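You operate a simulated robot arm through the tools that you are given. There is no shell and no other tool. Be economical: measure what you need, move in short steps, check, and stop when the job is done.

The job below is to be done with a simulated two-armed robot. You get a single attempt, and the scene is never put back.

TASK
Hold the tall jug on the work table top steady with one hand and open the tall jug lid with the other.

Only the result counts: the job must be done as asked and must still hold three seconds after the hand-in. Knocking over, shifting, dropping, spilling or breaking anything else fails it. A push-on lid holds only when it is set on centred and level and pressed home; a screw cap is set on level and turned clockwise until tight.

THE ROBOT
Two 6-joint arms with two-finger parallel grippers on one trunk, on a base that drives. Base frame: it is fixed to the floor where the robot stands at the start and does not move with it; the origin is under the middle of the robot, x ahead of it, y to its left, z up; the surface under the hand at the start is at about z = 0.88. Lengths are in m, angles in degrees, forces in N, time in s.
The left shoulder is at the start at [0.06, 0.187, 1.197], the right one opposite. With the tool pointing down near the work surface each hand reaches from about 0.24 to 0.62 m from the robot's upright axis, wherever it stands, measured 20 degrees to its own side. Places, roughly: tall jug lid [0.5, 0.1, 1.1]. Payload 1.57 kg a hand.
The tool frame of a hand sits at the grasp point between the pads (the TCP): z along the fingers, y along the line on which they close. The tips reach 0.03 m beyond it. The gripper opens to 0.11 m. The fingers are 0.024 m wide and 0.012 m thick; the gripper's body (0.048 by 0.112 m) begins 0.078 m behind the TCP.
Orientation is told as [roll, pitch, yaw] about the base's x, y, z axes, in that order, counted from this pose: with the fingers straight down and closing along the base's y, the tool's x points along the base's -x, its y along +y and its z along -z.

THE INTERFACE
- The arms move only by the tool move_arm. It takes "left_moves", "right_moves" or both (then of equal length, played together; a hand with none holds still); each is a list of rows, each a list of 3 entries, a list of its own where there are three numbers: the shift along the tool's x, y, z in m, then the turn, a rotation vector about the tool's x, y, z in degrees, then the gripper command, from -1 (shut) to 1 (fully open), values between in proportion. In form: [[[tx, ty, tz], [rx, ry, rz], claw], ...]. A call has 1 to 8 rows; each row is the pose to reach, as a shift and turn from the pose commanded when the call began, along the tool's axes at that moment. Each row takes 0.2 s and may step no farther than 0.05 m and 8.6 degrees from the row before; otherwise, or with a gripper value out of range, the whole call is refused. A pose out of reach is approached as far as the arm can. The call stops where the force on the tool passes 40 N (or 10 N more than at its start, if that is more) or the arm is blocked; 0.2 s more then pass. The fingers move at their own pace (about 0.153 m/s each) and stop on an object; they squeeze with about 42 N. The grip force told is the motor's: it shows also when the fingers shut on nothing. Time passes only in rows, and 0.2 s behind the last, so rows that repeat a pose let the fingers close. It gives the time, the measured TCP pose, the force on the tool (base axes), the opening and the grip force at its end, in the units of the frame above (readings bear some noise), with the torque about the TCP (base axes, N m) and any sound that the robot's microphone picked up, and new pictures: "pictures" is both (left out), scene, wrist or none (wrist: the cameras of the hands that moved).
- Cameras (640 x 400 px; columns grow to the right, rows downward): "scene" is now at [0.0112, 0.0116, 1.7402]; the picture's right is [0.22, -0.98, 0.00], its down [-0.78, -0.17, -0.60] and it looks along [0.59, 0.13, -0.80] (base axes); focal length 262 px, centre (320, 200). "left" rides on the left gripper at [0.07, -0.016, -0.141] in its tool frame; the picture's right is [0.23, 0.97, 0.00], its down [-0.86, 0.20, -0.48] and it looks along [-0.47, 0.11, 0.88] (tool axes); focal length 222 px, centre (320, 200). "right" rides on the right gripper at [0.07, 0.016, -0.141] in its tool frame; the picture's right is [-0.23, 0.97, 0.00], its down [-0.86, -0.20, -0.48] and it looks along [-0.47, -0.11, 0.88] (tool axes); focal length 222 px, centre (320, 200). There is no depth. A picture from a camera that has moved, and an enlarged one, comes with that camera's place and axes in the base frame and with its lens. The place of the scene camera against the robot may be out by one fixed shift of up to 0.012 m in any direction.
- move_column(by): slides the trunk up (or, below 0, down) by that many m; the arms and the scene camera ride with it, the base frame stays. It gives what a move gives, with no picture.
- roll_base(legs): drives the robot by 1 to 6 legs, each [ahead, left, turn to the left] in m, m and degrees, along the robot's own axes; the way and the turn of a leg run together, so that a leg with both is an arc; at most 1.5 m and 180 degrees a leg. The arms and the cameras ride along, it lands a little off, and it stops where it bumps. It gives what a move gives, and a new picture of the scene camera.
- pan_tilt(pan, tilt): turns the head with the scene camera to pan (to the left, within 86 degrees either way) and tilt (down, from -29 to 69), counted from straight ahead of the robot. It gives what a move gives, and a new picture of the scene camera.
- zoom(camera, box): a new picture of the part [left, top, right, bottom] of that camera's present view, enlarged. The clock stands still meanwhile.
- sign_off(): hands the job in; it is judged then, once.

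Work in short steps. Places have to be worked out from the pictures, the camera data and where the tool is seen: move nearer, look again, correct. Check each grasp and each placing, and mend what went wrong. You have 120 turns and 260 pictures in all, those below and enlarged ones among them. Open the grippers and draw the arms clear of the work before you hand the job in, unless the task says otherwise; then end with one line.

The tools are called after ">>>" by a JSON object that holds its "name" and its "arguments". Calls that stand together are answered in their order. move_arm: Moves the arms, as the interface text tells. Its arguments: {"type":"object","properties":{"left_moves":{"type":"array"},"right_moves":{"type":"array"},"pictures":{"type":"string","enum":["both","scene","wrist","none"]}},"required":[]} The other tools are called the same way: move_column (by) slides the trunk up or down; roll_base (legs) drives the base; pan_tilt (pan, tilt) turns the head that bears the scene camera; zoom (camera, box) takes an enlarged picture of a part of a camera's view; sign_off () hands the job in.

At the start:

```text
clock: 0.0
left_ee_pos: [0.4378, 0.2838, 1.2672]
left_tool_rot: [0.0, 0.0, 0.0]
left_ft_force: [0.0, -0.4, 0.0]
left_wrist_torque: [-0.02, 0.0, 0.0]
left_width: 0.11
left_grasp_force: 0.0
right_ee_pos: [0.4273, -0.0511, 1.2776]
right_tool_rot: [0.0, 0.0, 0.0]
right_ft_force: [-0.1, -0.1, 0.5]
right_wrist_torque: [0.04, 0.01, -0.03]
right_width: 0.1098
right_grasp_force: 0.0
trunk travel left (down, up): [-0.825, 0.165]
robot x, y, heading: [-0.0002, 0.0004, 0.1]
head pan, tilt: [12.6, 53.1]
```

scene: 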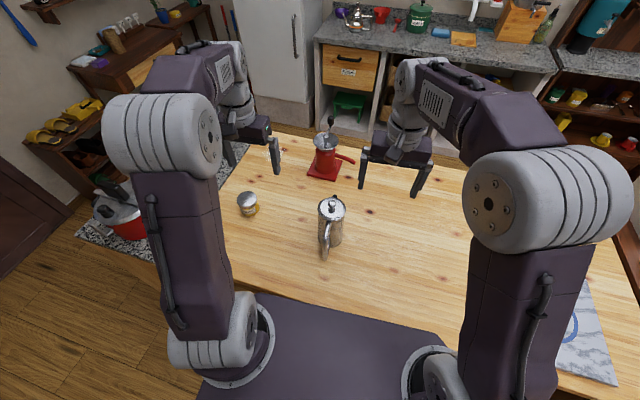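
right: 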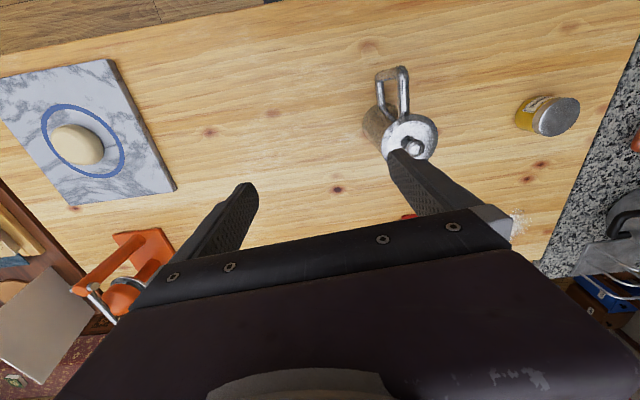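
left: 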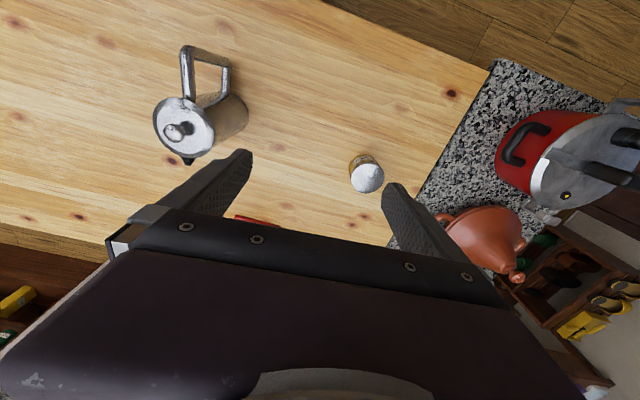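

Let me look closely at the jug and its lid first.

>>> {"name": "zoom", "arguments": {"camera": "scene", "box": [270, 170, 390, 270]}}

>>> {"name": "zoom", "arguments": {"camera": "left", "box": [130, 30, 290, 180]}}

>>> {"name": "zoom", "arguments": {"camera": "right", "box": [340, 50, 480, 180]}}

```text
4.00 times, centred on (330, 220) of scene
camera zoom: at [0.0112, 0.0116, 1.7402], right [0.22, -0.98, 0.0], down [-0.78, -0.17, -0.6], along [0.59, 0.13, -0.8], focal length 1046 px, centre (280, 120)
```

zoom: 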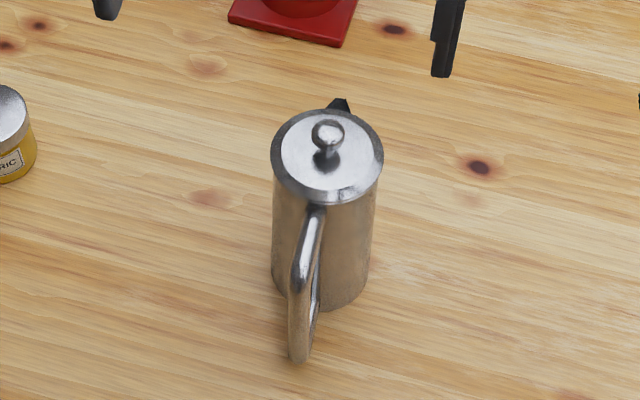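

```text
2.67 times, centred on (210, 105) of left
camera zoom: at [0.3676, 0.2685, 1.4094], right [-0.23, 0.97, 0.0], down [0.86, 0.2, 0.48], along [0.47, 0.11, -0.88], focal length 592 px, centre (613, 453)
```

zoom: 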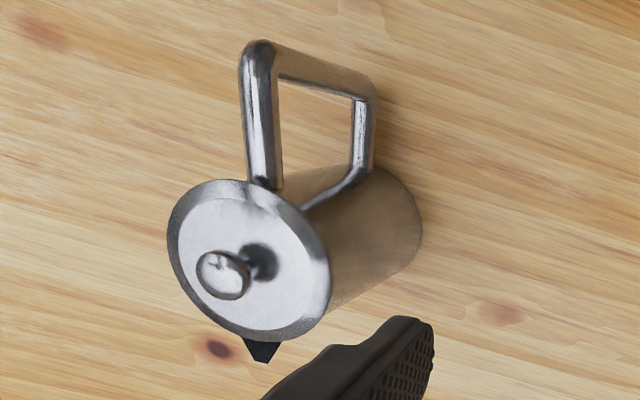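

```text
3.08 times, centred on (410, 115) of right
camera zoom: at [0.3599, -0.0344, 1.4191], right [0.23, 0.97, 0.0], down [0.86, -0.2, 0.48], along [0.47, -0.11, -0.88], focal length 684 px, centre (43, 462)
```

zoom: 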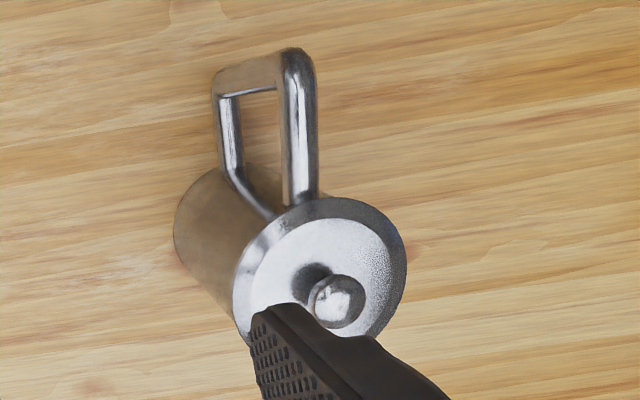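

The knob triangulates to about (0.481, 0.083, 1.088), and the jug axis is there too. The handle points toward -x. I'll grip the jug body from the left with the left hand, closing along x with one finger through the handle loop, and lift the lid by its knob with the right. First I turn the left hand in place.

>>> {"name": "move_arm", "arguments": {"left_moves": [[[0, 0, 0], [3.89, 3.89, -6.1], 1], [[0, 0, 0], [7.78, 7.78, -12.2], 1], [[0, 0, 0], [11.67, 11.67, -18.3], 1], [[0, 0, 0], [15.56, 15.56, -24.4], 1], [[0, 0, 0], [19.45, 19.45, -30.5], 1], [[0, 0, 0], [23.34, 23.34, -36.6], 1], [[0, 0, 0], [27.23, 27.23, -42.7], 1], [[0, 0, 0], [31.12, 31.12, -48.8], 1]], "pictures": "none"}}

>>> {"name": "move_arm", "arguments": {"left_moves": [[[0, 0, 0], [3.89, 3.89, -6.1], 1], [[0, 0, 0], [7.78, 7.78, -12.2], 1], [[0, 0, 0], [11.67, 11.67, -18.3], 1], [[0, 0, 0], [15.56, 15.56, -24.4], 1], [[0, 0, 0], [19.45, 19.45, -30.5], 1]]}}

```text
clock: 1.8
left_ee_pos: [0.4381, 0.2843, 1.2677]
left_tool_rot: [-17.0, 39.9, 45.2]
left_ft_force: [0.2, -0.1, 0.3]
left_wrist_torque: [-0.02, 0.0, -0.01]
left_width: 0.1098
left_grasp_force: 0.1
right_ee_pos: [0.4285, -0.051, 1.2777]
right_tool_rot: [0.0, -0.1, 0.1]
right_ft_force: [0.6, 0.8, -0.6]
right_wrist_torque: [0.0, 0.03, 0.0]
right_width: 0.1102
right_grasp_force: 0.0
trunk travel left (down, up): [-0.825, 0.165]
robot x, y, heading: [0.0004, -0.0022, 0.0]
head pan, tilt: [12.6, 53.1]
```

```text
clock: 3.0
left_ee_pos: [0.4354, 0.2845, 1.2675]
left_tool_rot: [0.1, 65.1, 90.3]
left_ft_force: [0.3, -0.5, 0.0]
left_wrist_torque: [0.01, -0.02, 0.02]
left_width: 0.1103
left_grasp_force: 0.0
right_ee_pos: [0.4284, -0.052, 1.2779]
right_tool_rot: [-0.1, -0.1, 0.0]
right_ft_force: [0.3, -0.1, -0.6]
right_wrist_torque: [-0.02, -0.01, -0.01]
right_width: 0.11
right_grasp_force: 0.0
trunk travel left (down, up): [-0.825, 0.165]
robot x, y, heading: [-0.001, 0.0, 0.1]
head pan, tilt: [12.6, 53.1]
camera scene: at [0.0106, 0.0124, 1.7402], right [0.22, -0.98, 0.0], down [-0.78, -0.17, -0.6], along [0.59, 0.13, -0.8], focal length 262 px, centre (320, 200)
camera left: at [0.4532, 0.3844, 1.391], right [-0.97, -0.1, 0.21], down [-0.2, 0.79, -0.57], along [-0.11, -0.6, -0.79], focal length 222 px, centre (320, 200)
```

scene: 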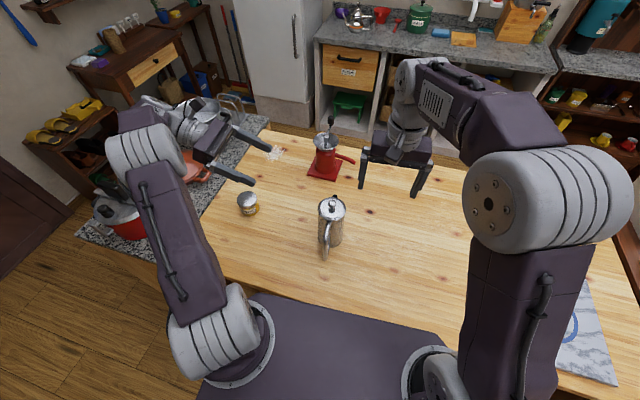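
left: 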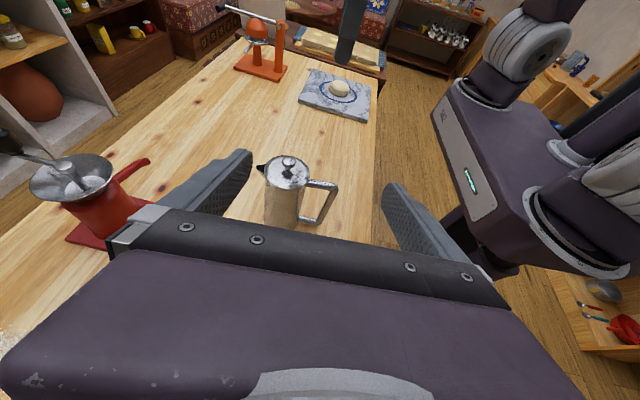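

The turn worked. I'll look closer at the jug's profile, then move to a pre-grasp point on the left of the jug.

>>> {"name": "zoom", "arguments": {"camera": "left", "box": [240, 140, 360, 240]}}

>>> {"name": "move_arm", "arguments": {"left_moves": [[[-0.0284, -0.0077, 0.0237], [0, 0, 0], 1], [[-0.0568, -0.0153, 0.0473], [0, 0, 0], 1], [[-0.0852, -0.023, 0.071], [0, 0, 0], 1], [[-0.1136, -0.0307, 0.0947], [0, 0, 0], 1], [[-0.142, -0.0383, 0.1183], [0, 0, 0], 1], [[-0.1704, -0.046, 0.142], [0, 0, 0], 1]]}}

```text
4.00 times, centred on (300, 190) of left
camera zoom: at [0.4532, 0.3844, 1.391], right [-0.97, -0.1, 0.21], down [-0.2, 0.79, -0.57], along [-0.11, -0.6, -0.79], focal length 888 px, centre (400, 240)
```

zoom: 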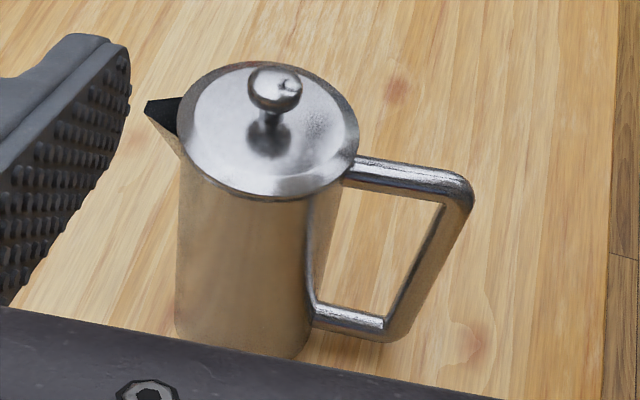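

```text
clock: 4.4
left_ee_pos: [0.483, 0.2257, 1.0519]
left_tool_rot: [0.1, 65.0, 90.0]
left_ft_force: [0.2, 0.3, 0.3]
left_wrist_torque: [0.0, 0.0, 0.01]
left_width: 0.1102
left_grasp_force: 0.0
right_ee_pos: [0.4278, -0.051, 1.2776]
right_tool_rot: [0.0, 0.0, 0.0]
right_ft_force: [0.0, 0.5, -0.1]
right_wrist_torque: [0.01, -0.02, 0.02]
right_width: 0.1101
right_grasp_force: 0.1
trunk travel left (down, up): [-0.825, 0.165]
robot x, y, heading: [-0.0004, -0.0021, -0.3]
head pan, tilt: [12.6, 53.1]
camera scene: at [0.0121, 0.0118, 1.7403], right [0.22, -0.98, 0.0], down [-0.78, -0.17, -0.6], along [0.59, 0.13, -0.8], focal length 262 px, centre (320, 200)
camera left: at [0.4992, 0.3256, 1.1756], right [-0.97, -0.1, 0.21], down [-0.2, 0.79, -0.57], along [-0.11, -0.6, -0.79], focal length 222 px, centre (320, 200)
```

scene: 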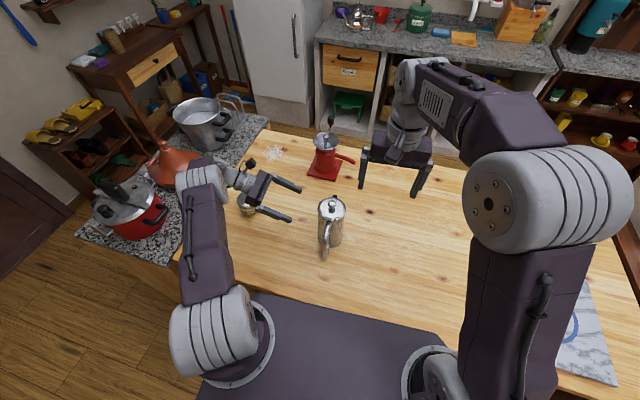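
left: 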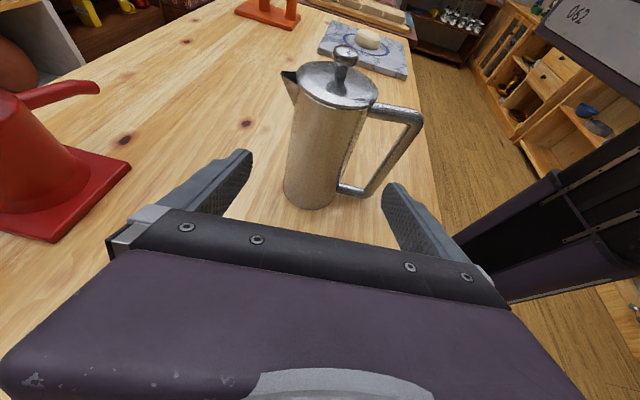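

The jug body's centre line projects to x≈0.477 and the open fingers should clear both the body and the handle. I go about halfway in and check alignment.

>>> {"name": "move_arm", "arguments": {"left_moves": [[[0.001, 0.001, 0.028], [0, 0, 0], 1], [[0.002, 0.002, 0.056], [0, 0, 0], 1], [[0.003, 0.004, 0.085], [0, 0, 0], 1], [[0.003, 0.004, 0.085], [0, 0, 0], 1]]}}

>>> {"name": "zoom", "arguments": {"camera": "left", "box": [200, 50, 480, 225]}}

>>> {"name": "zoom", "arguments": {"camera": "scene", "box": [220, 150, 380, 270]}}

```text
clock: 5.4
left_ee_pos: [0.4788, 0.1479, 1.0195]
left_tool_rot: [0.1, 65.1, 90.1]
left_ft_force: [-0.5, 0.7, 0.0]
left_wrist_torque: [-0.02, 0.0, -0.01]
left_width: 0.1098
left_grasp_force: 0.0
right_ee_pos: [0.428, -0.0505, 1.278]
right_tool_rot: [0.1, 0.0, 0.0]
right_ft_force: [0.0, -0.1, -0.4]
right_wrist_torque: [-0.03, -0.02, 0.0]
right_width: 0.1095
right_grasp_force: 0.0
trunk travel left (down, up): [-0.825, 0.165]
robot x, y, heading: [-0.0002, 0.0019, -0.2]
head pan, tilt: [12.6, 53.1]
camera scene: at [0.011, 0.0119, 1.7402], right [0.22, -0.98, 0.0], down [-0.78, -0.17, -0.6], along [0.59, 0.13, -0.8], focal length 262 px, centre (320, 200)
camera left: at [0.4953, 0.2475, 1.1429], right [-0.97, -0.1, 0.21], down [-0.2, 0.79, -0.57], along [-0.11, -0.6, -0.79], focal length 222 px, centre (320, 200)
```

scene: 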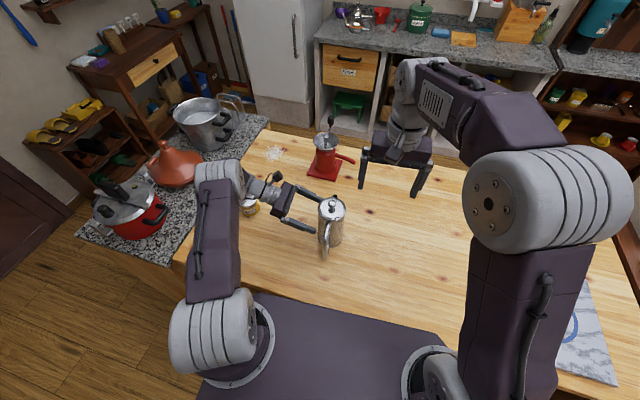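
left: 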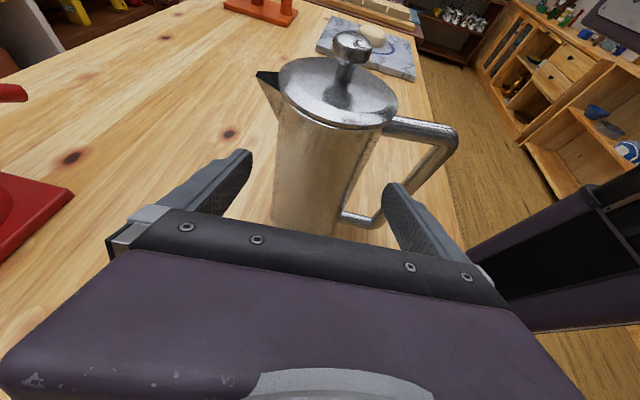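

```text
2.29 times, centred on (340, 138) of left
camera zoom: at [0.4953, 0.2475, 1.1429], right [-0.97, -0.1, 0.21], down [-0.2, 0.79, -0.57], along [-0.11, -0.6, -0.79], focal length 508 px, centre (274, 343)
```

zoom: 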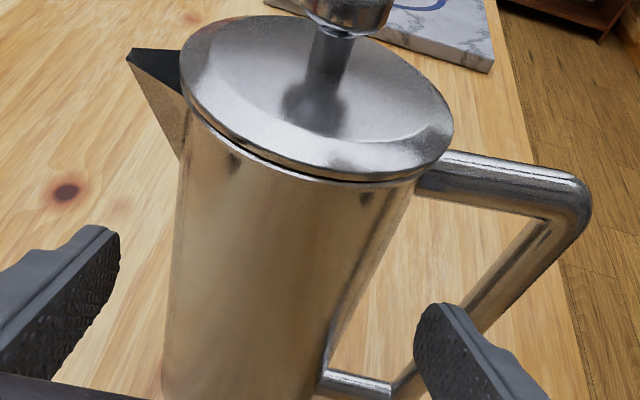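

```text
3.33 times, centred on (300, 210) of scene
camera zoom: at [0.011, 0.0119, 1.7402], right [0.22, -0.98, 0.0], down [-0.78, -0.17, -0.6], along [0.59, 0.13, -0.8], focal length 872 px, centre (387, 167)
```

zoom: 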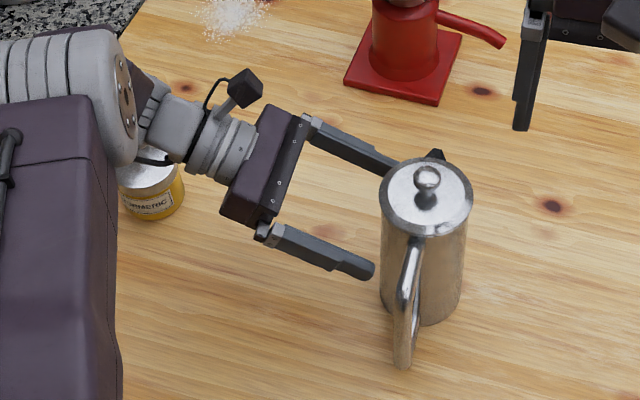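

The fingers line up on the body, and the near finger clears the handle bar by about 2 cm. I go in the remaining 7 cm.

>>> {"name": "move_arm", "arguments": {"left_moves": [[[0, 0, 0.024], [0, 0, 0], 1], [[0, 0, 0.048], [0, 0, 0], 1], [[0, 0, 0.072], [0, 0, 0], 1], [[0, 0, 0.072], [0, 0, 0], 1]]}}

>>> {"name": "zoom", "arguments": {"camera": "scene", "box": [220, 150, 380, 270]}}

```text
clock: 6.4
left_ee_pos: [0.4779, 0.0827, 0.989]
left_tool_rot: [0.0, 64.9, 90.0]
left_ft_force: [-0.8, 0.1, -0.4]
left_wrist_torque: [-0.02, -0.01, 0.0]
left_width: 0.1102
left_grasp_force: 0.1
right_ee_pos: [0.4289, -0.0499, 1.2778]
right_tool_rot: [-0.1, 0.0, 0.0]
right_ft_force: [0.2, 0.2, -0.2]
right_wrist_torque: [0.06, -0.02, 0.0]
right_width: 0.1101
right_grasp_force: 0.0
trunk travel left (down, up): [-0.825, 0.165]
robot x, y, heading: [0.0033, 0.0015, -0.3]
head pan, tilt: [12.6, 53.1]
camera scene: at [0.0111, 0.0118, 1.7402], right [0.22, -0.98, 0.0], down [-0.78, -0.17, -0.6], along [0.59, 0.13, -0.8], focal length 262 px, centre (320, 200)
camera left: at [0.4955, 0.1823, 1.1124], right [-0.97, -0.1, 0.21], down [-0.2, 0.79, -0.57], along [-0.11, -0.6, -0.79], focal length 222 px, centre (320, 200)
```

scene: 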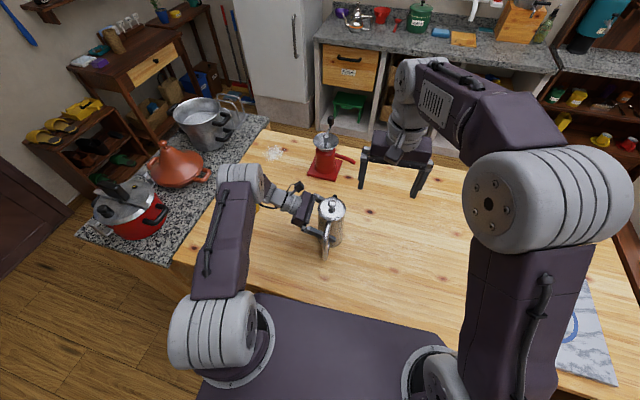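
left: 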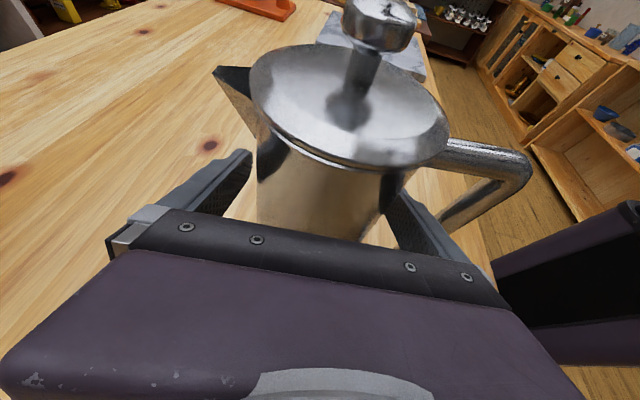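

```text
3.33 times, centred on (300, 210) of scene
camera zoom: at [0.0111, 0.0118, 1.7402], right [0.22, -0.98, 0.0], down [-0.78, -0.17, -0.6], along [0.59, 0.13, -0.8], focal length 872 px, centre (387, 167)
```

zoom: 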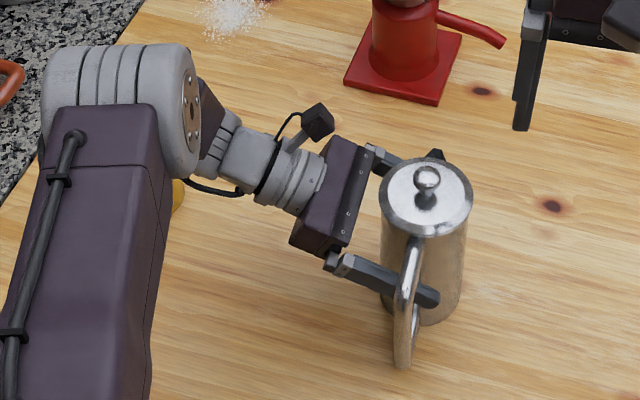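

The fingers now straddle the jug, with the near one passing through the handle loop. I close the left gripper.

>>> {"name": "move_arm", "arguments": {"left_moves": [[[0, 0, 0], [0, 0, 0], 0.75], [[0, 0, 0], [0, 0, 0], 0.55], [[0, 0, 0], [0, 0, 0], 0.3], [[0, 0, 0], [0, 0, 0], 0], [[0, 0, 0], [0, 0, 0], -0.5], [[0, 0, 0], [0, 0, 0], -1]], "pictures": "both"}}

```text
clock: 7.8
left_ee_pos: [0.4794, 0.083, 0.9886]
left_tool_rot: [0.1, 65.0, 90.0]
left_ft_force: [0.8, -0.5, 0.4]
left_wrist_torque: [-0.08, -0.03, 0.01]
left_width: 0.0919
left_grasp_force: 41.6
right_ee_pos: [0.4286, -0.0521, 1.2775]
right_tool_rot: [0.0, -0.1, 0.0]
right_ft_force: [-0.2, -0.2, -0.9]
right_wrist_torque: [-0.01, 0.0, 0.02]
right_width: 0.1101
right_grasp_force: 0.0
trunk travel left (down, up): [-0.825, 0.165]
robot x, y, heading: [0.0017, -0.0007, 0.2]
head pan, tilt: [12.6, 53.1]
camera scene: at [0.0114, 0.0116, 1.7402], right [0.22, -0.98, 0.0], down [-0.78, -0.17, -0.6], along [0.59, 0.13, -0.8], focal length 262 px, centre (320, 200)
camera left: at [0.4958, 0.1824, 1.1125], right [-0.97, -0.1, 0.21], down [-0.2, 0.79, -0.57], along [-0.11, -0.6, -0.79], focal length 222 px, centre (320, 200)
```

scene: 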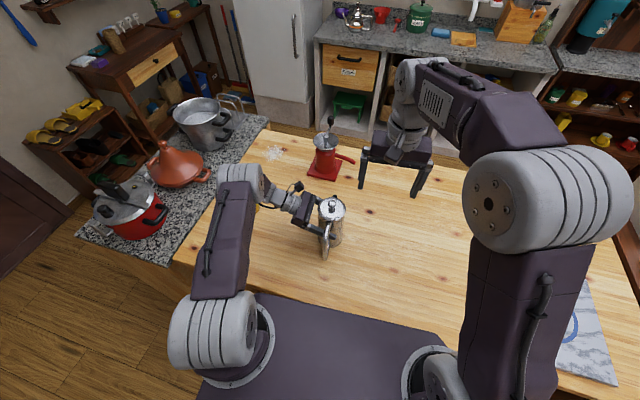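
left: 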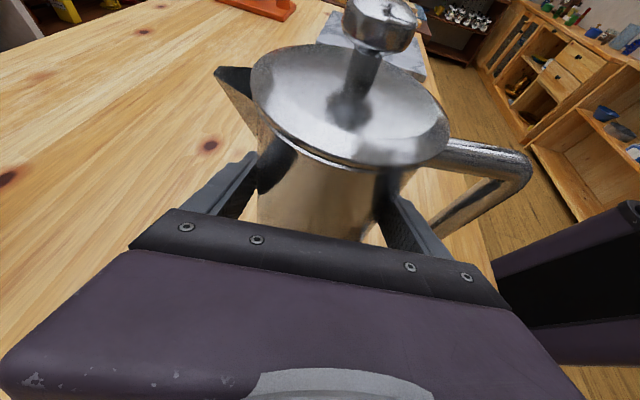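

The jug is held firmly (width 0.092, 41.6 N) and hasn't visibly moved. Now I bring the right hand over the knob with the gripper partly closed, staying high.

>>> {"name": "move_arm", "arguments": {"right_moves": [[[-0.013, 0.034, 0.01], [0, 0, 0], 0.5], [[-0.026, 0.067, 0.02], [0, 0, 0], 0.1], [[-0.039, 0.1, 0.035], [0, 0, 0], 0.1], [[-0.0525, 0.134, 0.06], [0, 0, 0], 0.1], [[-0.0525, 0.134, 0.06], [0, 0, 0], 0.1]]}}

>>> {"name": "zoom", "arguments": {"camera": "scene", "box": [250, 130, 410, 250]}}

>>> {"name": "zoom", "arguments": {"camera": "left", "box": [200, 0, 540, 212]}}

```text
clock: 9.0
left_ee_pos: [0.4784, 0.0831, 0.9897]
left_tool_rot: [-0.2, 65.0, 89.9]
left_ft_force: [0.9, 0.9, 0.3]
left_wrist_torque: [0.0, -0.02, -0.05]
left_width: 0.0917
left_grasp_force: 42.1
right_ee_pos: [0.4802, 0.0816, 1.2172]
right_tool_rot: [0.0, 0.1, 0.0]
right_ft_force: [0.7, -1.3, 0.1]
right_wrist_torque: [-0.01, -0.03, 0.04]
right_width: 0.0603
right_grasp_force: 0.1
trunk travel left (down, up): [-0.825, 0.165]
robot x, y, heading: [0.0015, -0.0027, 0.1]
head pan, tilt: [12.6, 53.1]
camera scene: at [0.0108, 0.0108, 1.7402], right [0.22, -0.98, 0.0], down [-0.78, -0.17, -0.6], along [0.59, 0.13, -0.8], focal length 262 px, centre (320, 200)
camera right: at [0.4122, 0.0991, 1.3591], right [0.23, 0.97, 0.0], down [0.85, -0.2, 0.48], along [0.47, -0.11, -0.88], focal length 222 px, centre (320, 200)
```

scene: 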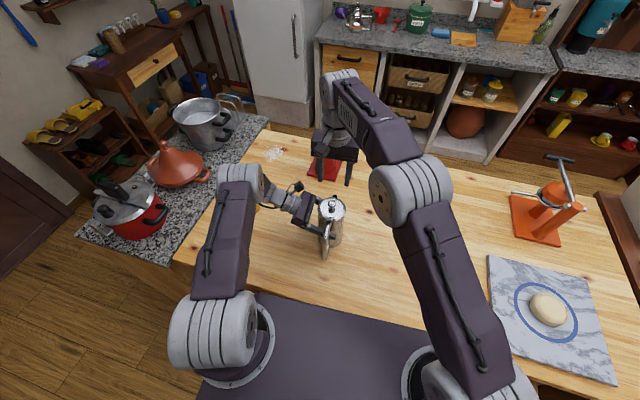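
right: 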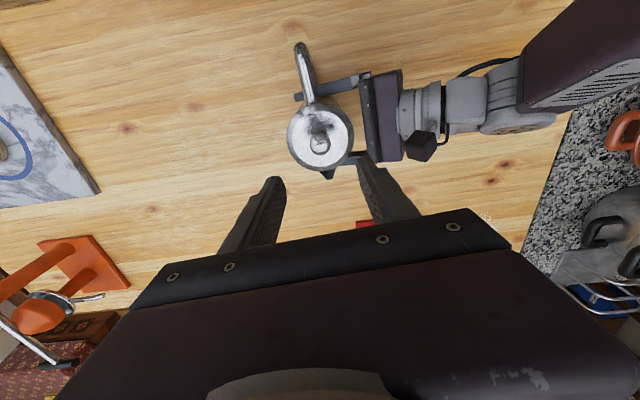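

```text
3.33 times, centred on (330, 190) of scene
camera zoom: at [0.0108, 0.0108, 1.7402], right [0.22, -0.98, 0.0], down [-0.78, -0.17, -0.6], along [0.59, 0.13, -0.8], focal length 872 px, centre (287, 233)
```

zoom: 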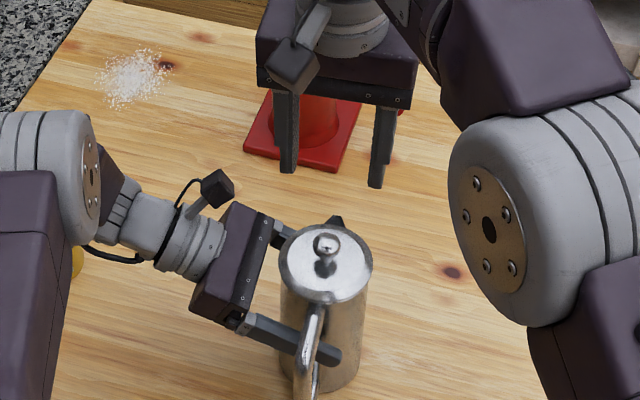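

```text
1.88 times, centred on (370, 106) of left
camera zoom: at [0.4954, 0.182, 1.1127], right [-0.97, -0.1, 0.21], down [-0.2, 0.8, -0.57], along [-0.11, -0.6, -0.79], focal length 418 px, centre (226, 377)
```

zoom: 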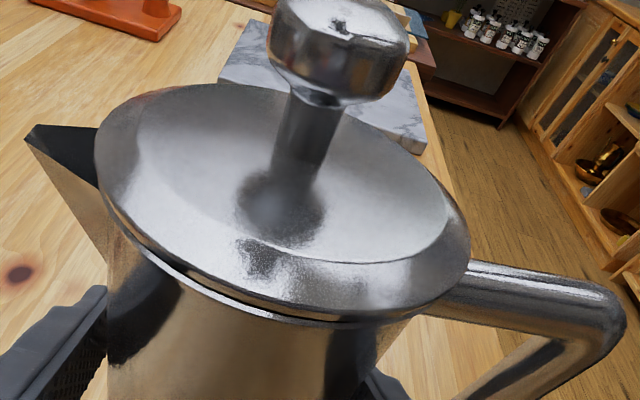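

The right hand is centred over the knob (knob at 0.480, 0.083, ~1.090). I lower it so the tips stay just above the lid disc.

>>> {"name": "move_arm", "arguments": {"right_moves": [[[0, 0.001, 0.03], [0, 0, 0], 0.1], [[0, 0.001, 0.06], [0, 0, 0], 0.1], [[0, 0.001, 0.09], [0, 0, 0], 0.1], [[0, 0.001, 0.121], [0, 0, 0], 0.1], [[0, 0.001, 0.121], [0, 0, 0], 0.1]], "pictures": "wrist"}}

>>> {"name": "zoom", "arguments": {"camera": "left", "box": [200, 0, 540, 212]}}

>>> {"name": "zoom", "arguments": {"camera": "scene", "box": [250, 130, 410, 250]}}

```text
clock: 10.2
left_ee_pos: [0.4781, 0.0835, 0.9886]
left_tool_rot: [0.0, 65.0, 90.0]
left_ft_force: [0.7, -0.3, -4.8]
left_wrist_torque: [-0.37, -0.26, 0.22]
left_width: 0.0919
left_grasp_force: 41.9
right_ee_pos: [0.4796, 0.0834, 1.0983]
right_tool_rot: [0.1, -0.1, 0.0]
right_ft_force: [0.6, -1.0, 16.3]
right_wrist_torque: [-0.15, 0.16, -0.01]
right_width: 0.0648
right_grasp_force: 1.8
trunk travel left (down, up): [-0.825, 0.165]
robot x, y, heading: [-0.0005, -0.0011, -0.1]
head pan, tilt: [12.6, 53.1]
camera right: at [0.4118, 0.1002, 1.2393], right [0.23, 0.97, 0.0], down [0.85, -0.2, 0.48], along [0.47, -0.11, -0.88], focal length 222 px, centre (320, 200)
```

right: 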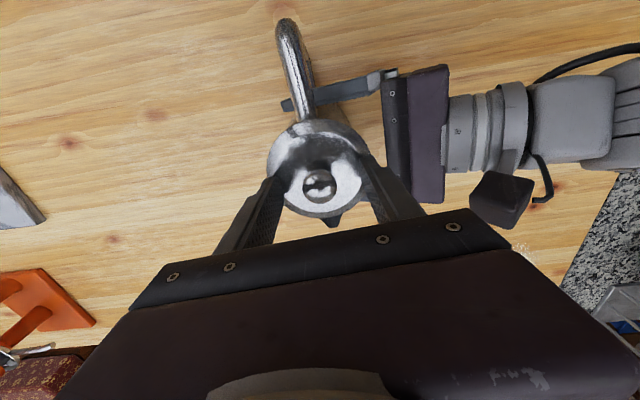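

```text
1.88 times, centred on (370, 106) of left
camera zoom: at [0.4955, 0.1824, 1.1126], right [-0.97, -0.1, 0.21], down [-0.2, 0.8, -0.57], along [-0.11, -0.6, -0.79], focal length 418 px, centre (226, 377)
```

zoom: 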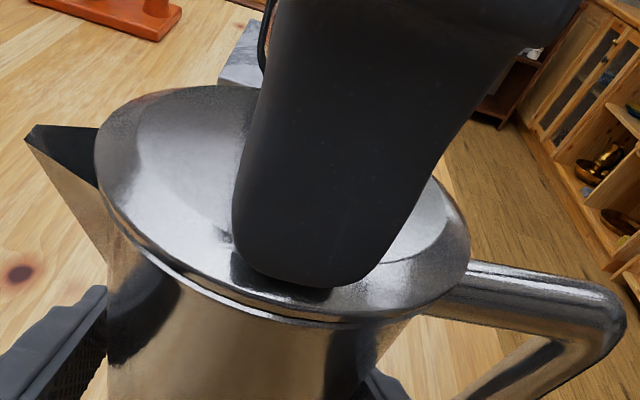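

```text
3.33 times, centred on (330, 190) of scene
camera zoom: at [0.0109, 0.0114, 1.7404], right [0.22, -0.98, 0.0], down [-0.78, -0.17, -0.6], along [0.59, 0.13, -0.8], focal length 872 px, centre (287, 233)
```

zoom: 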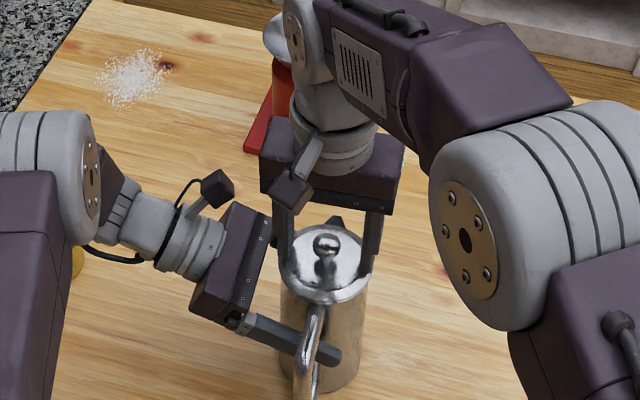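

The tips touch the lid (16 N). I raise 5 mm and then close on the knob.

>>> {"name": "move_arm", "arguments": {"right_moves": [[[0, 0, -0.006], [0, 0, 0], 0.1], [[0, 0, -0.006], [0, 0, 0], -0.2], [[0, 0, -0.006], [0, 0, 0], -0.5], [[0, 0, -0.006], [0, 0, 0], -1], [[0, 0, -0.006], [0, 0, 0], -1], [[0, 0, -0.006], [0, 0, 0], -1]], "pictures": "wrist"}}

>>> {"name": "zoom", "arguments": {"camera": "left", "box": [200, 0, 540, 212]}}

```text
clock: 11.6
left_ee_pos: [0.4788, 0.0822, 0.9894]
left_tool_rot: [0.0, 65.2, 90.0]
left_ft_force: [0.5, -3.4, 1.6]
left_wrist_torque: [0.3, 0.16, -0.01]
left_width: 0.0917
left_grasp_force: 41.8
right_ee_pos: [0.4803, 0.0831, 1.1021]
right_tool_rot: [0.1, 0.0, 0.0]
right_ft_force: [-0.2, 4.0, -1.1]
right_wrist_torque: [0.01, -0.22, 0.02]
right_width: 0.0237
right_grasp_force: 35.4
trunk travel left (down, up): [-0.825, 0.165]
robot x, y, heading: [0.0024, 0.0012, -0.2]
head pan, tilt: [12.6, 53.1]
camera right: at [0.4122, 0.1004, 1.2439], right [0.23, 0.97, 0.0], down [0.86, -0.2, 0.48], along [0.47, -0.11, -0.88], focal length 222 px, centre (320, 200)
```

right: 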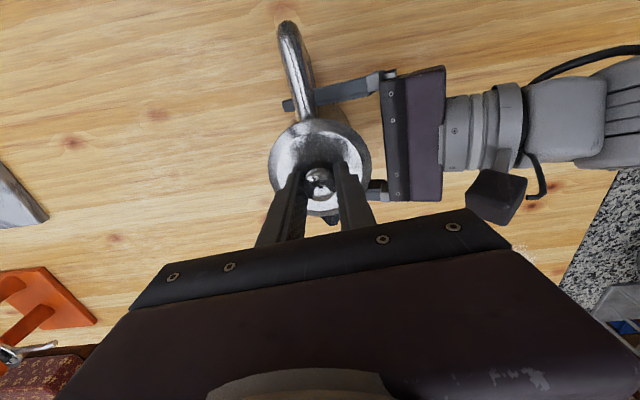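

```text
1.88 times, centred on (370, 106) of left
camera zoom: at [0.4961, 0.1826, 1.1125], right [-0.97, -0.1, 0.21], down [-0.2, 0.79, -0.57], along [-0.11, -0.6, -0.79], focal length 418 px, centre (226, 377)
```

zoom: 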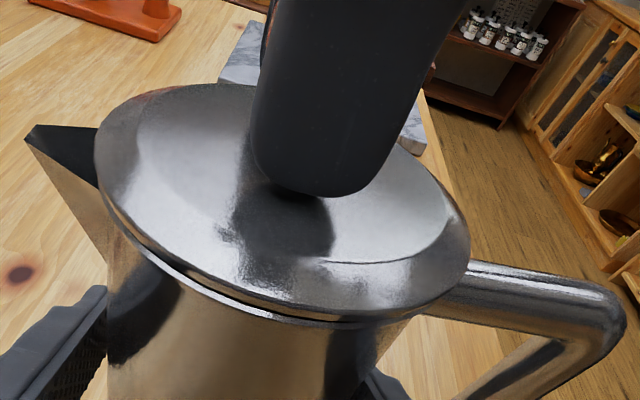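

The knob is gripped (width 0.024). I pull straight up in small steps and watch the forces.

>>> {"name": "move_arm", "arguments": {"right_moves": [[[0, 0, -0.009], [0, 0, 0], -1], [[0, 0, -0.014], [0, 0, 0], -1], [[0, 0, -0.02], [0, 0, 0], -1], [[0, 0, -0.03], [0, 0, 0], -1]], "pictures": "wrist"}}

>>> {"name": "zoom", "arguments": {"camera": "left", "box": [200, 0, 540, 212]}}

```text
clock: 12.6
left_ee_pos: [0.4798, 0.0829, 0.9897]
left_tool_rot: [-0.1, 65.1, 90.1]
left_ft_force: [8.2, -1.2, 17.1]
left_wrist_torque: [0.17, 1.46, 0.02]
left_width: 0.0925
left_grasp_force: 41.9
right_ee_pos: [0.4808, 0.0835, 1.131]
right_tool_rot: [-0.1, 0.2, 0.0]
right_ft_force: [-8.9, 0.7, -17.3]
right_wrist_torque: [0.05, -0.29, -0.01]
right_width: 0.0244
right_grasp_force: 36.0
trunk travel left (down, up): [-0.825, 0.165]
robot x, y, heading: [-0.0014, -0.0016, 0.1]
head pan, tilt: [12.6, 53.1]
camera right: at [0.4123, 0.1007, 1.2738], right [0.23, 0.97, 0.0], down [0.86, -0.2, 0.48], along [0.46, -0.11, -0.88], focal length 222 px, centre (320, 200)
```

right: 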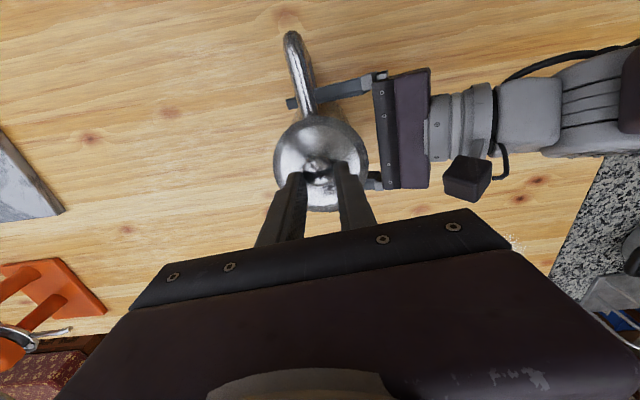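

```text
1.88 times, centred on (370, 106) of left
camera zoom: at [0.4961, 0.1827, 1.1128], right [-0.97, -0.1, 0.21], down [-0.2, 0.79, -0.57], along [-0.11, -0.6, -0.79], focal length 418 px, centre (226, 377)
```

zoom: 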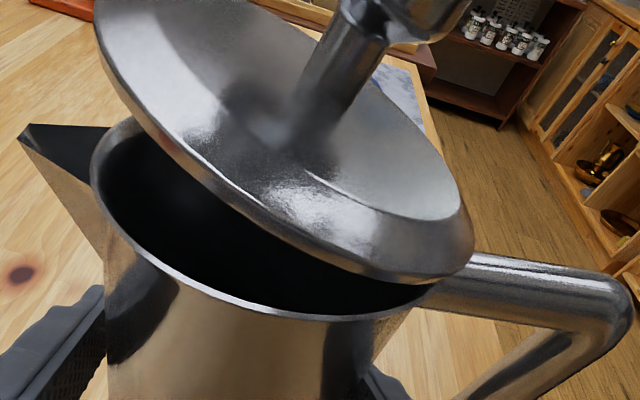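

The lid is hinged on the handle side: it tilts up from the spout side, and the knob has slid toward my fingertips. I open the right hand in place and see whether the lid stays up before re-gripping and following the arc.

>>> {"name": "move_arm", "arguments": {"right_moves": [[[0, 0, 0], [0, 0, 0], -0.2], [[0, 0, 0], [0, 0, 0], -0.2]], "pictures": "wrist"}}

>>> {"name": "zoom", "arguments": {"camera": "left", "box": [200, 0, 540, 212]}}

```text
clock: 13.2
left_ee_pos: [0.4789, 0.083, 0.9874]
left_tool_rot: [0.3, 65.0, 90.1]
left_ft_force: [0.1, 0.4, 0.5]
left_wrist_torque: [0.01, -0.04, 0.0]
left_width: 0.0919
left_grasp_force: 42.1
right_ee_pos: [0.4805, 0.0832, 1.1334]
right_tool_rot: [0.0, 0.0, 0.1]
right_ft_force: [-0.4, -0.2, 0.1]
right_wrist_torque: [-0.02, 0.04, 0.0]
right_width: 0.0439
right_grasp_force: 0.1
trunk travel left (down, up): [-0.825, 0.165]
robot x, y, heading: [-0.0007, 0.0, -0.1]
head pan, tilt: [12.6, 53.1]
camera right: at [0.4131, 0.1008, 1.2742], right [0.23, 0.97, 0.0], down [0.85, -0.2, 0.48], along [0.47, -0.11, -0.88], focal length 222 px, centre (320, 200)
```

right: 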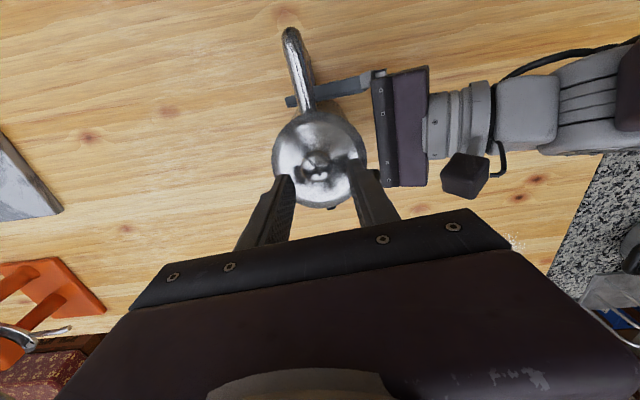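

```text
1.88 times, centred on (370, 106) of left
camera zoom: at [0.4959, 0.1825, 1.1117], right [-0.97, -0.1, 0.21], down [-0.2, 0.8, -0.57], along [-0.11, -0.6, -0.79], focal length 418 px, centre (226, 377)
```

zoom: 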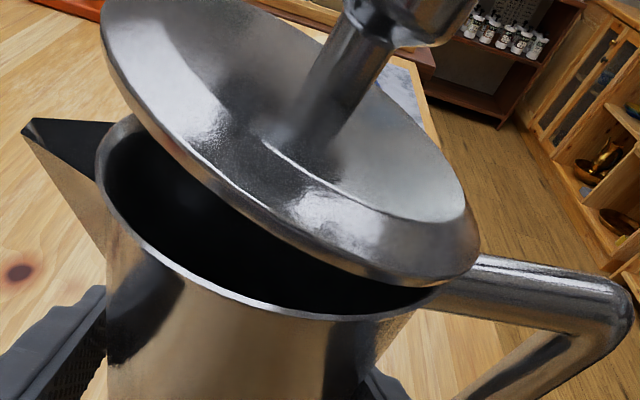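

The hinge has friction, so the lid stays where it is put. The knob is now at about (0.470, 0.0835, 1.100), so I re-grip it lower there.

>>> {"name": "move_arm", "arguments": {"right_moves": [[[0.0105, 0, 0.007], [0, 0, 0], -0.2], [[0.0105, 0, 0.02], [0, 0, 0], -0.2], [[0.0105, 0, 0.02], [0, 0, 0], -0.6], [[0.0105, 0, 0.02], [0, 0, 0], -1], [[0.0105, 0, 0.02], [0, 0, 0], -1]], "pictures": "wrist"}}

>>> {"name": "zoom", "arguments": {"camera": "left", "box": [200, 0, 540, 212]}}

```text
clock: 14.4
left_ee_pos: [0.4796, 0.083, 0.9889]
left_tool_rot: [0.0, 65.0, 90.1]
left_ft_force: [1.3, 6.0, -4.4]
left_wrist_torque: [-0.63, -0.11, -0.04]
left_width: 0.0918
left_grasp_force: 41.9
right_ee_pos: [0.4714, 0.083, 1.1109]
right_tool_rot: [-0.1, 0.0, 0.1]
right_ft_force: [-2.0, -5.7, 4.4]
right_wrist_torque: [-0.09, 0.26, 0.0]
right_width: 0.0237
right_grasp_force: 35.9
trunk travel left (down, up): [-0.825, 0.165]
robot x, y, heading: [-0.001, -0.0035, 0.2]
head pan, tilt: [12.6, 53.1]
camera right: at [0.4022, 0.101, 1.2533], right [0.23, 0.97, 0.0], down [0.86, -0.2, 0.48], along [0.46, -0.11, -0.88], focal length 222 px, centre (320, 200)
```

right: 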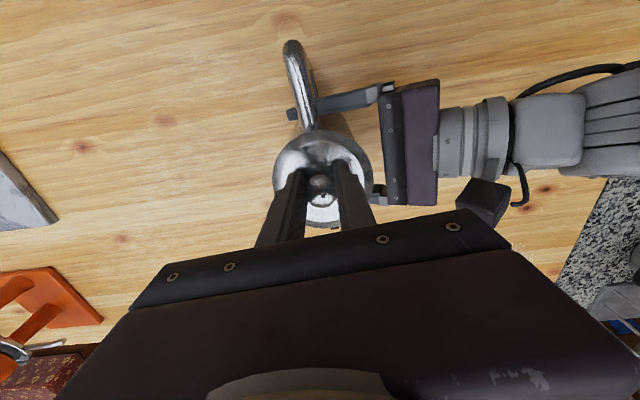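

```text
1.88 times, centred on (370, 106) of left
camera zoom: at [0.4962, 0.1828, 1.1122], right [-0.97, -0.1, 0.21], down [-0.2, 0.79, -0.57], along [-0.11, -0.6, -0.79], focal length 418 px, centre (226, 377)
```

zoom: 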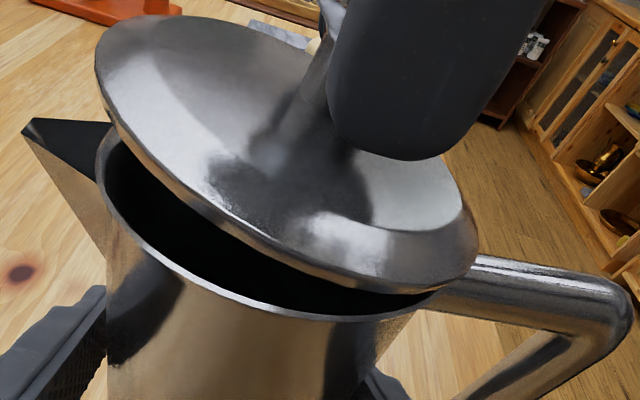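

The grip on the knob is good. Now I swing it back along the hinge arc (hinge about x 0.431, z 1.05), leaning the tool a little with the lid.

>>> {"name": "move_arm", "arguments": {"right_moves": [[[0.0072, 0, -0.0052], [0, -3, 0], -1], [[0.015, 0, -0.0094], [0, -6, 0], -1], [[0.0233, 0, -0.0124], [0, -9, 0], -1], [[0.032, 0, -0.0143], [0, -12, 0], -1], [[0.0408, 0, -0.0149], [0, -15, 0], -1]], "pictures": "both"}}

>>> {"name": "zoom", "arguments": {"camera": "left", "box": [200, 0, 540, 212]}}

```text
clock: 15.6
left_ee_pos: [0.4775, 0.0838, 0.9878]
left_tool_rot: [0.0, 65.1, 89.9]
left_ft_force: [-16.9, 5.2, -8.8]
left_wrist_torque: [-0.6, -1.61, -0.14]
left_width: 0.0919
left_grasp_force: 42.1
right_ee_pos: [0.4298, 0.0837, 1.1278]
right_tool_rot: [0.1, -15.2, 0.1]
right_ft_force: [15.7, -5.3, 6.2]
right_wrist_torque: [-0.03, -1.01, -0.04]
right_width: 0.0237
right_grasp_force: 35.7
trunk travel left (down, up): [-0.825, 0.165]
robot x, y, heading: [0.0017, 0.0026, -0.1]
head pan, tilt: [12.6, 53.1]
camera scene: at [0.0107, 0.0118, 1.7402], right [0.22, -0.98, 0.0], down [-0.78, -0.17, -0.6], along [0.59, 0.13, -0.8], focal length 262 px, centre (320, 200)
camera right: at [0.3269, 0.1008, 1.2467], right [0.22, 0.97, 0.06], down [0.7, -0.2, 0.69], along [0.68, -0.11, -0.73], focal length 222 px, centre (320, 200)
```

scene: 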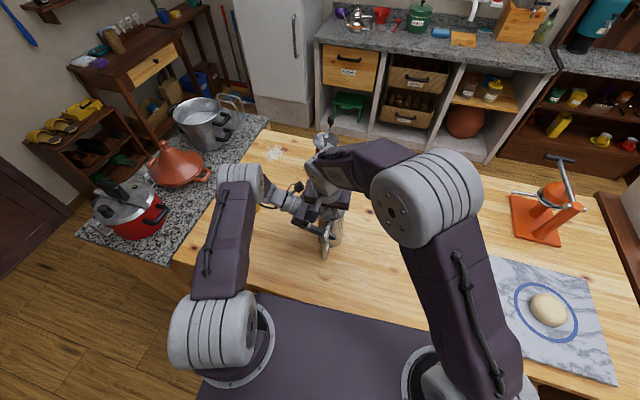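
right: 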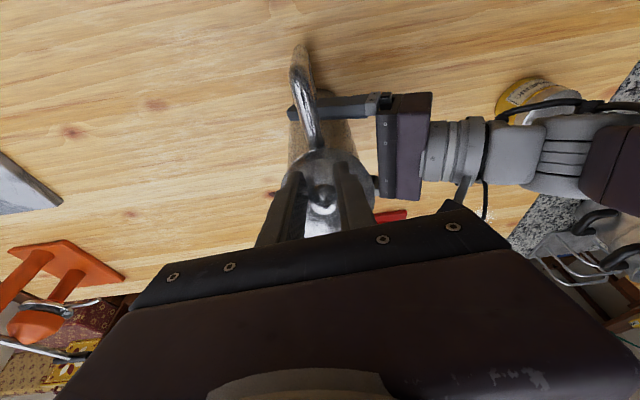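

```text
1.88 times, centred on (370, 106) of left
camera zoom: at [0.4949, 0.1824, 1.112], right [-0.97, -0.09, 0.21], down [-0.2, 0.8, -0.57], along [-0.11, -0.6, -0.79], focal length 418 px, centre (226, 377)
```

zoom: 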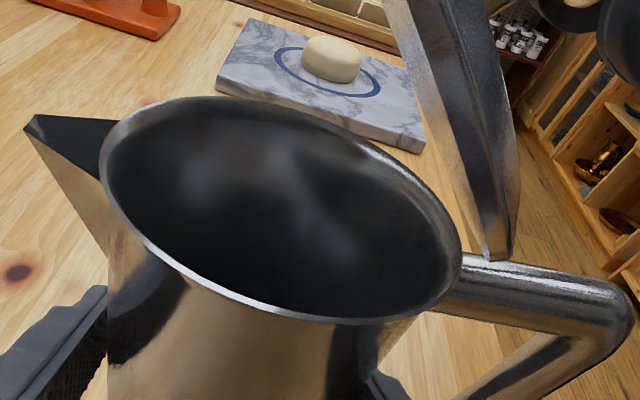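

The lid is about two-thirds up and the jug hasn't budged. I continue the arc past vertical.

>>> {"name": "move_arm", "arguments": {"right_moves": [[[0.0084, 0, -0.0033], [0, -4, 0], -1], [[0.0173, 0, -0.0053], [0, -8, 0], -1], [[0.0263, 0, -0.0061], [0, -12, 0], -1], [[0.0353, 0, -0.0056], [0, -16, 0], -1]], "pictures": "both"}}

>>> {"name": "zoom", "arguments": {"camera": "left", "box": [260, 0, 600, 212]}}

```text
clock: 16.6
left_ee_pos: [0.4793, 0.0828, 0.9903]
left_tool_rot: [0.0, 65.1, 90.0]
left_ft_force: [-1.0, -0.6, -3.4]
left_wrist_torque: [0.03, -0.06, 0.05]
left_width: 0.0917
left_grasp_force: 41.7
right_ee_pos: [0.391, 0.0834, 1.1242]
right_tool_rot: [-0.1, -31.0, 0.1]
right_ft_force: [-0.1, 0.9, -0.3]
right_wrist_torque: [0.01, -0.04, -0.03]
right_width: 0.0
right_grasp_force: 21.0
trunk travel left (down, up): [-0.825, 0.165]
robot x, y, heading: [-0.0007, 0.0008, 0.1]
head pan, tilt: [12.6, 53.1]
camera scene: at [0.0107, 0.0121, 1.7402], right [0.22, -0.98, 0.0], down [-0.78, -0.17, -0.6], along [0.59, 0.13, -0.8], focal length 262 px, centre (320, 200)
camera right: at [0.2614, 0.1008, 1.2093], right [0.19, 0.97, 0.12], down [0.49, -0.2, 0.85], along [0.85, -0.11, -0.51], focal length 222 px, centre (320, 200)
```

scene: 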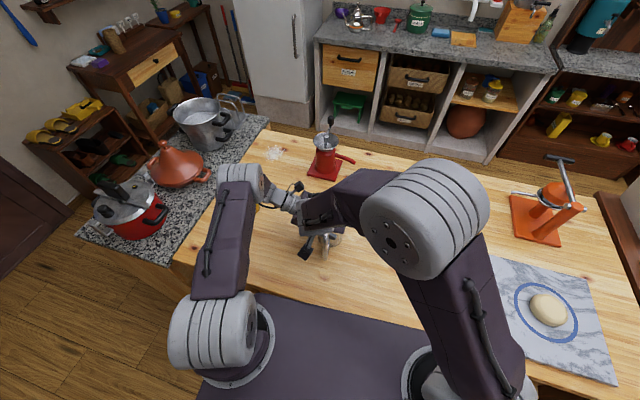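
right: 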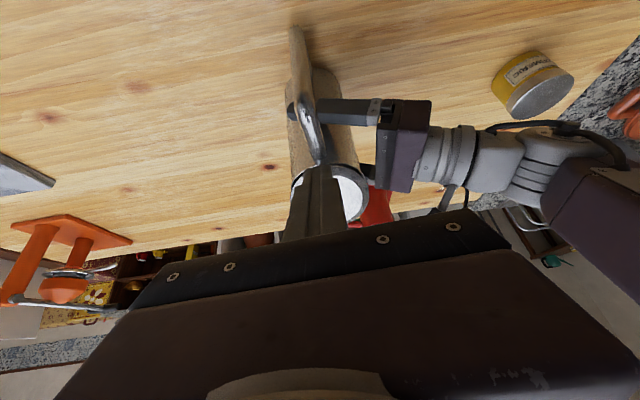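

```text
1.88 times, centred on (430, 106) of left
camera zoom: at [0.4955, 0.1828, 1.1128], right [-0.97, -0.1, 0.21], down [-0.2, 0.79, -0.57], along [-0.11, -0.6, -0.79], focal length 418 px, centre (113, 377)
```

zoom: 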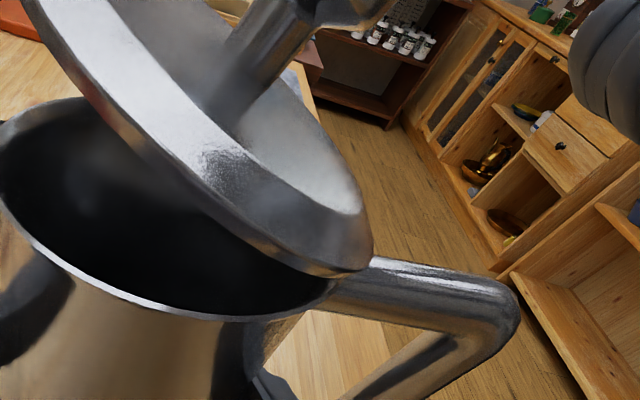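

The knob slipped out and the lid sank to about 40°, where it holds. Instead of re-gripping, I'll push the lid's underside back with closed fingers from the spout side. First I go up, level the tool and cross over.

>>> {"name": "move_arm", "arguments": {"right_moves": [[[-0.0258, 0, -0.0429], [0, 5.2, 0], -1], [[-0.0515, 0, -0.0857], [0, 10.4, 0], -1], [[-0.0927, 0, -0.096], [0, 15.6, 0], -1], [[-0.127, 0, -0.0754], [0, 20.8, 0], -1], [[-0.1612, 0, -0.0548], [0, 26, 0], -1], [[-0.1955, 0, -0.0342], [0, 31, 0], -1], [[-0.1955, 0, -0.0342], [0, 31, 0], -1]], "pictures": "wrist"}}

>>> {"name": "zoom", "arguments": {"camera": "left", "box": [200, 0, 540, 212]}}

>>> {"name": "zoom", "arguments": {"camera": "scene", "box": [250, 130, 410, 250]}}

```text
clock: 18.2
left_ee_pos: [0.4797, 0.0822, 0.9897]
left_tool_rot: [0.0, 65.0, 89.9]
left_ft_force: [-1.0, -0.1, -3.2]
left_wrist_torque: [0.02, -0.07, 0.0]
left_width: 0.092
left_grasp_force: 42.0
right_ee_pos: [0.5035, 0.0599, 1.2391]
right_tool_rot: [0.0, 0.1, 0.0]
right_ft_force: [0.0, -0.5, -0.3]
right_wrist_torque: [-0.01, -0.03, 0.02]
right_width: 0.0002
right_grasp_force: 20.7
right hand out of reach, approached as far as the arm can: row 6, 7
trunk travel left (down, up): [-0.825, 0.165]
robot x, y, heading: [-0.0003, -0.0016, 0.0]
head pan, tilt: [12.6, 53.1]
camera right: at [0.4357, 0.0778, 1.3804], right [0.23, 0.97, 0.0], down [0.86, -0.2, 0.48], along [0.46, -0.11, -0.88], focal length 222 px, centre (320, 200)
```

right: 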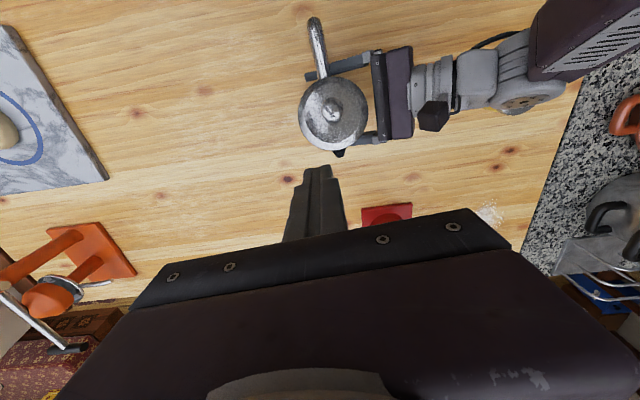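

```text
1.88 times, centred on (370, 106) of left
camera zoom: at [0.4955, 0.1825, 1.1126], right [-0.97, -0.1, 0.21], down [-0.2, 0.79, -0.57], along [-0.11, -0.6, -0.79], focal length 418 px, centre (226, 377)
```

zoom: 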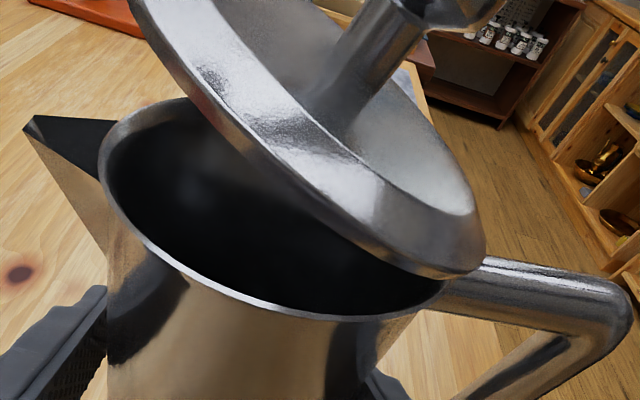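

```text
3.33 times, centred on (330, 190) of scene
camera zoom: at [0.011, 0.0118, 1.7402], right [0.22, -0.98, 0.0], down [-0.78, -0.17, -0.6], along [0.59, 0.13, -0.8], focal length 872 px, centre (287, 233)
```

zoom: 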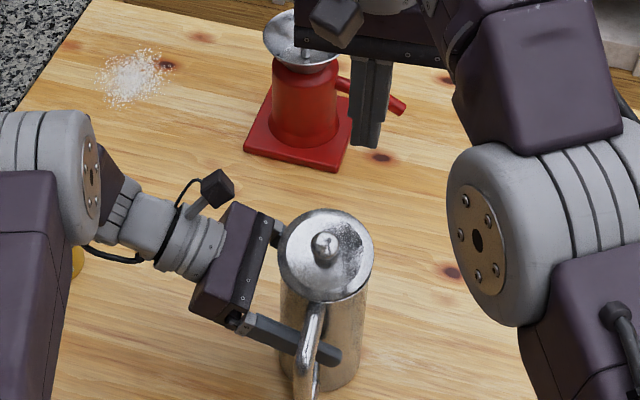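

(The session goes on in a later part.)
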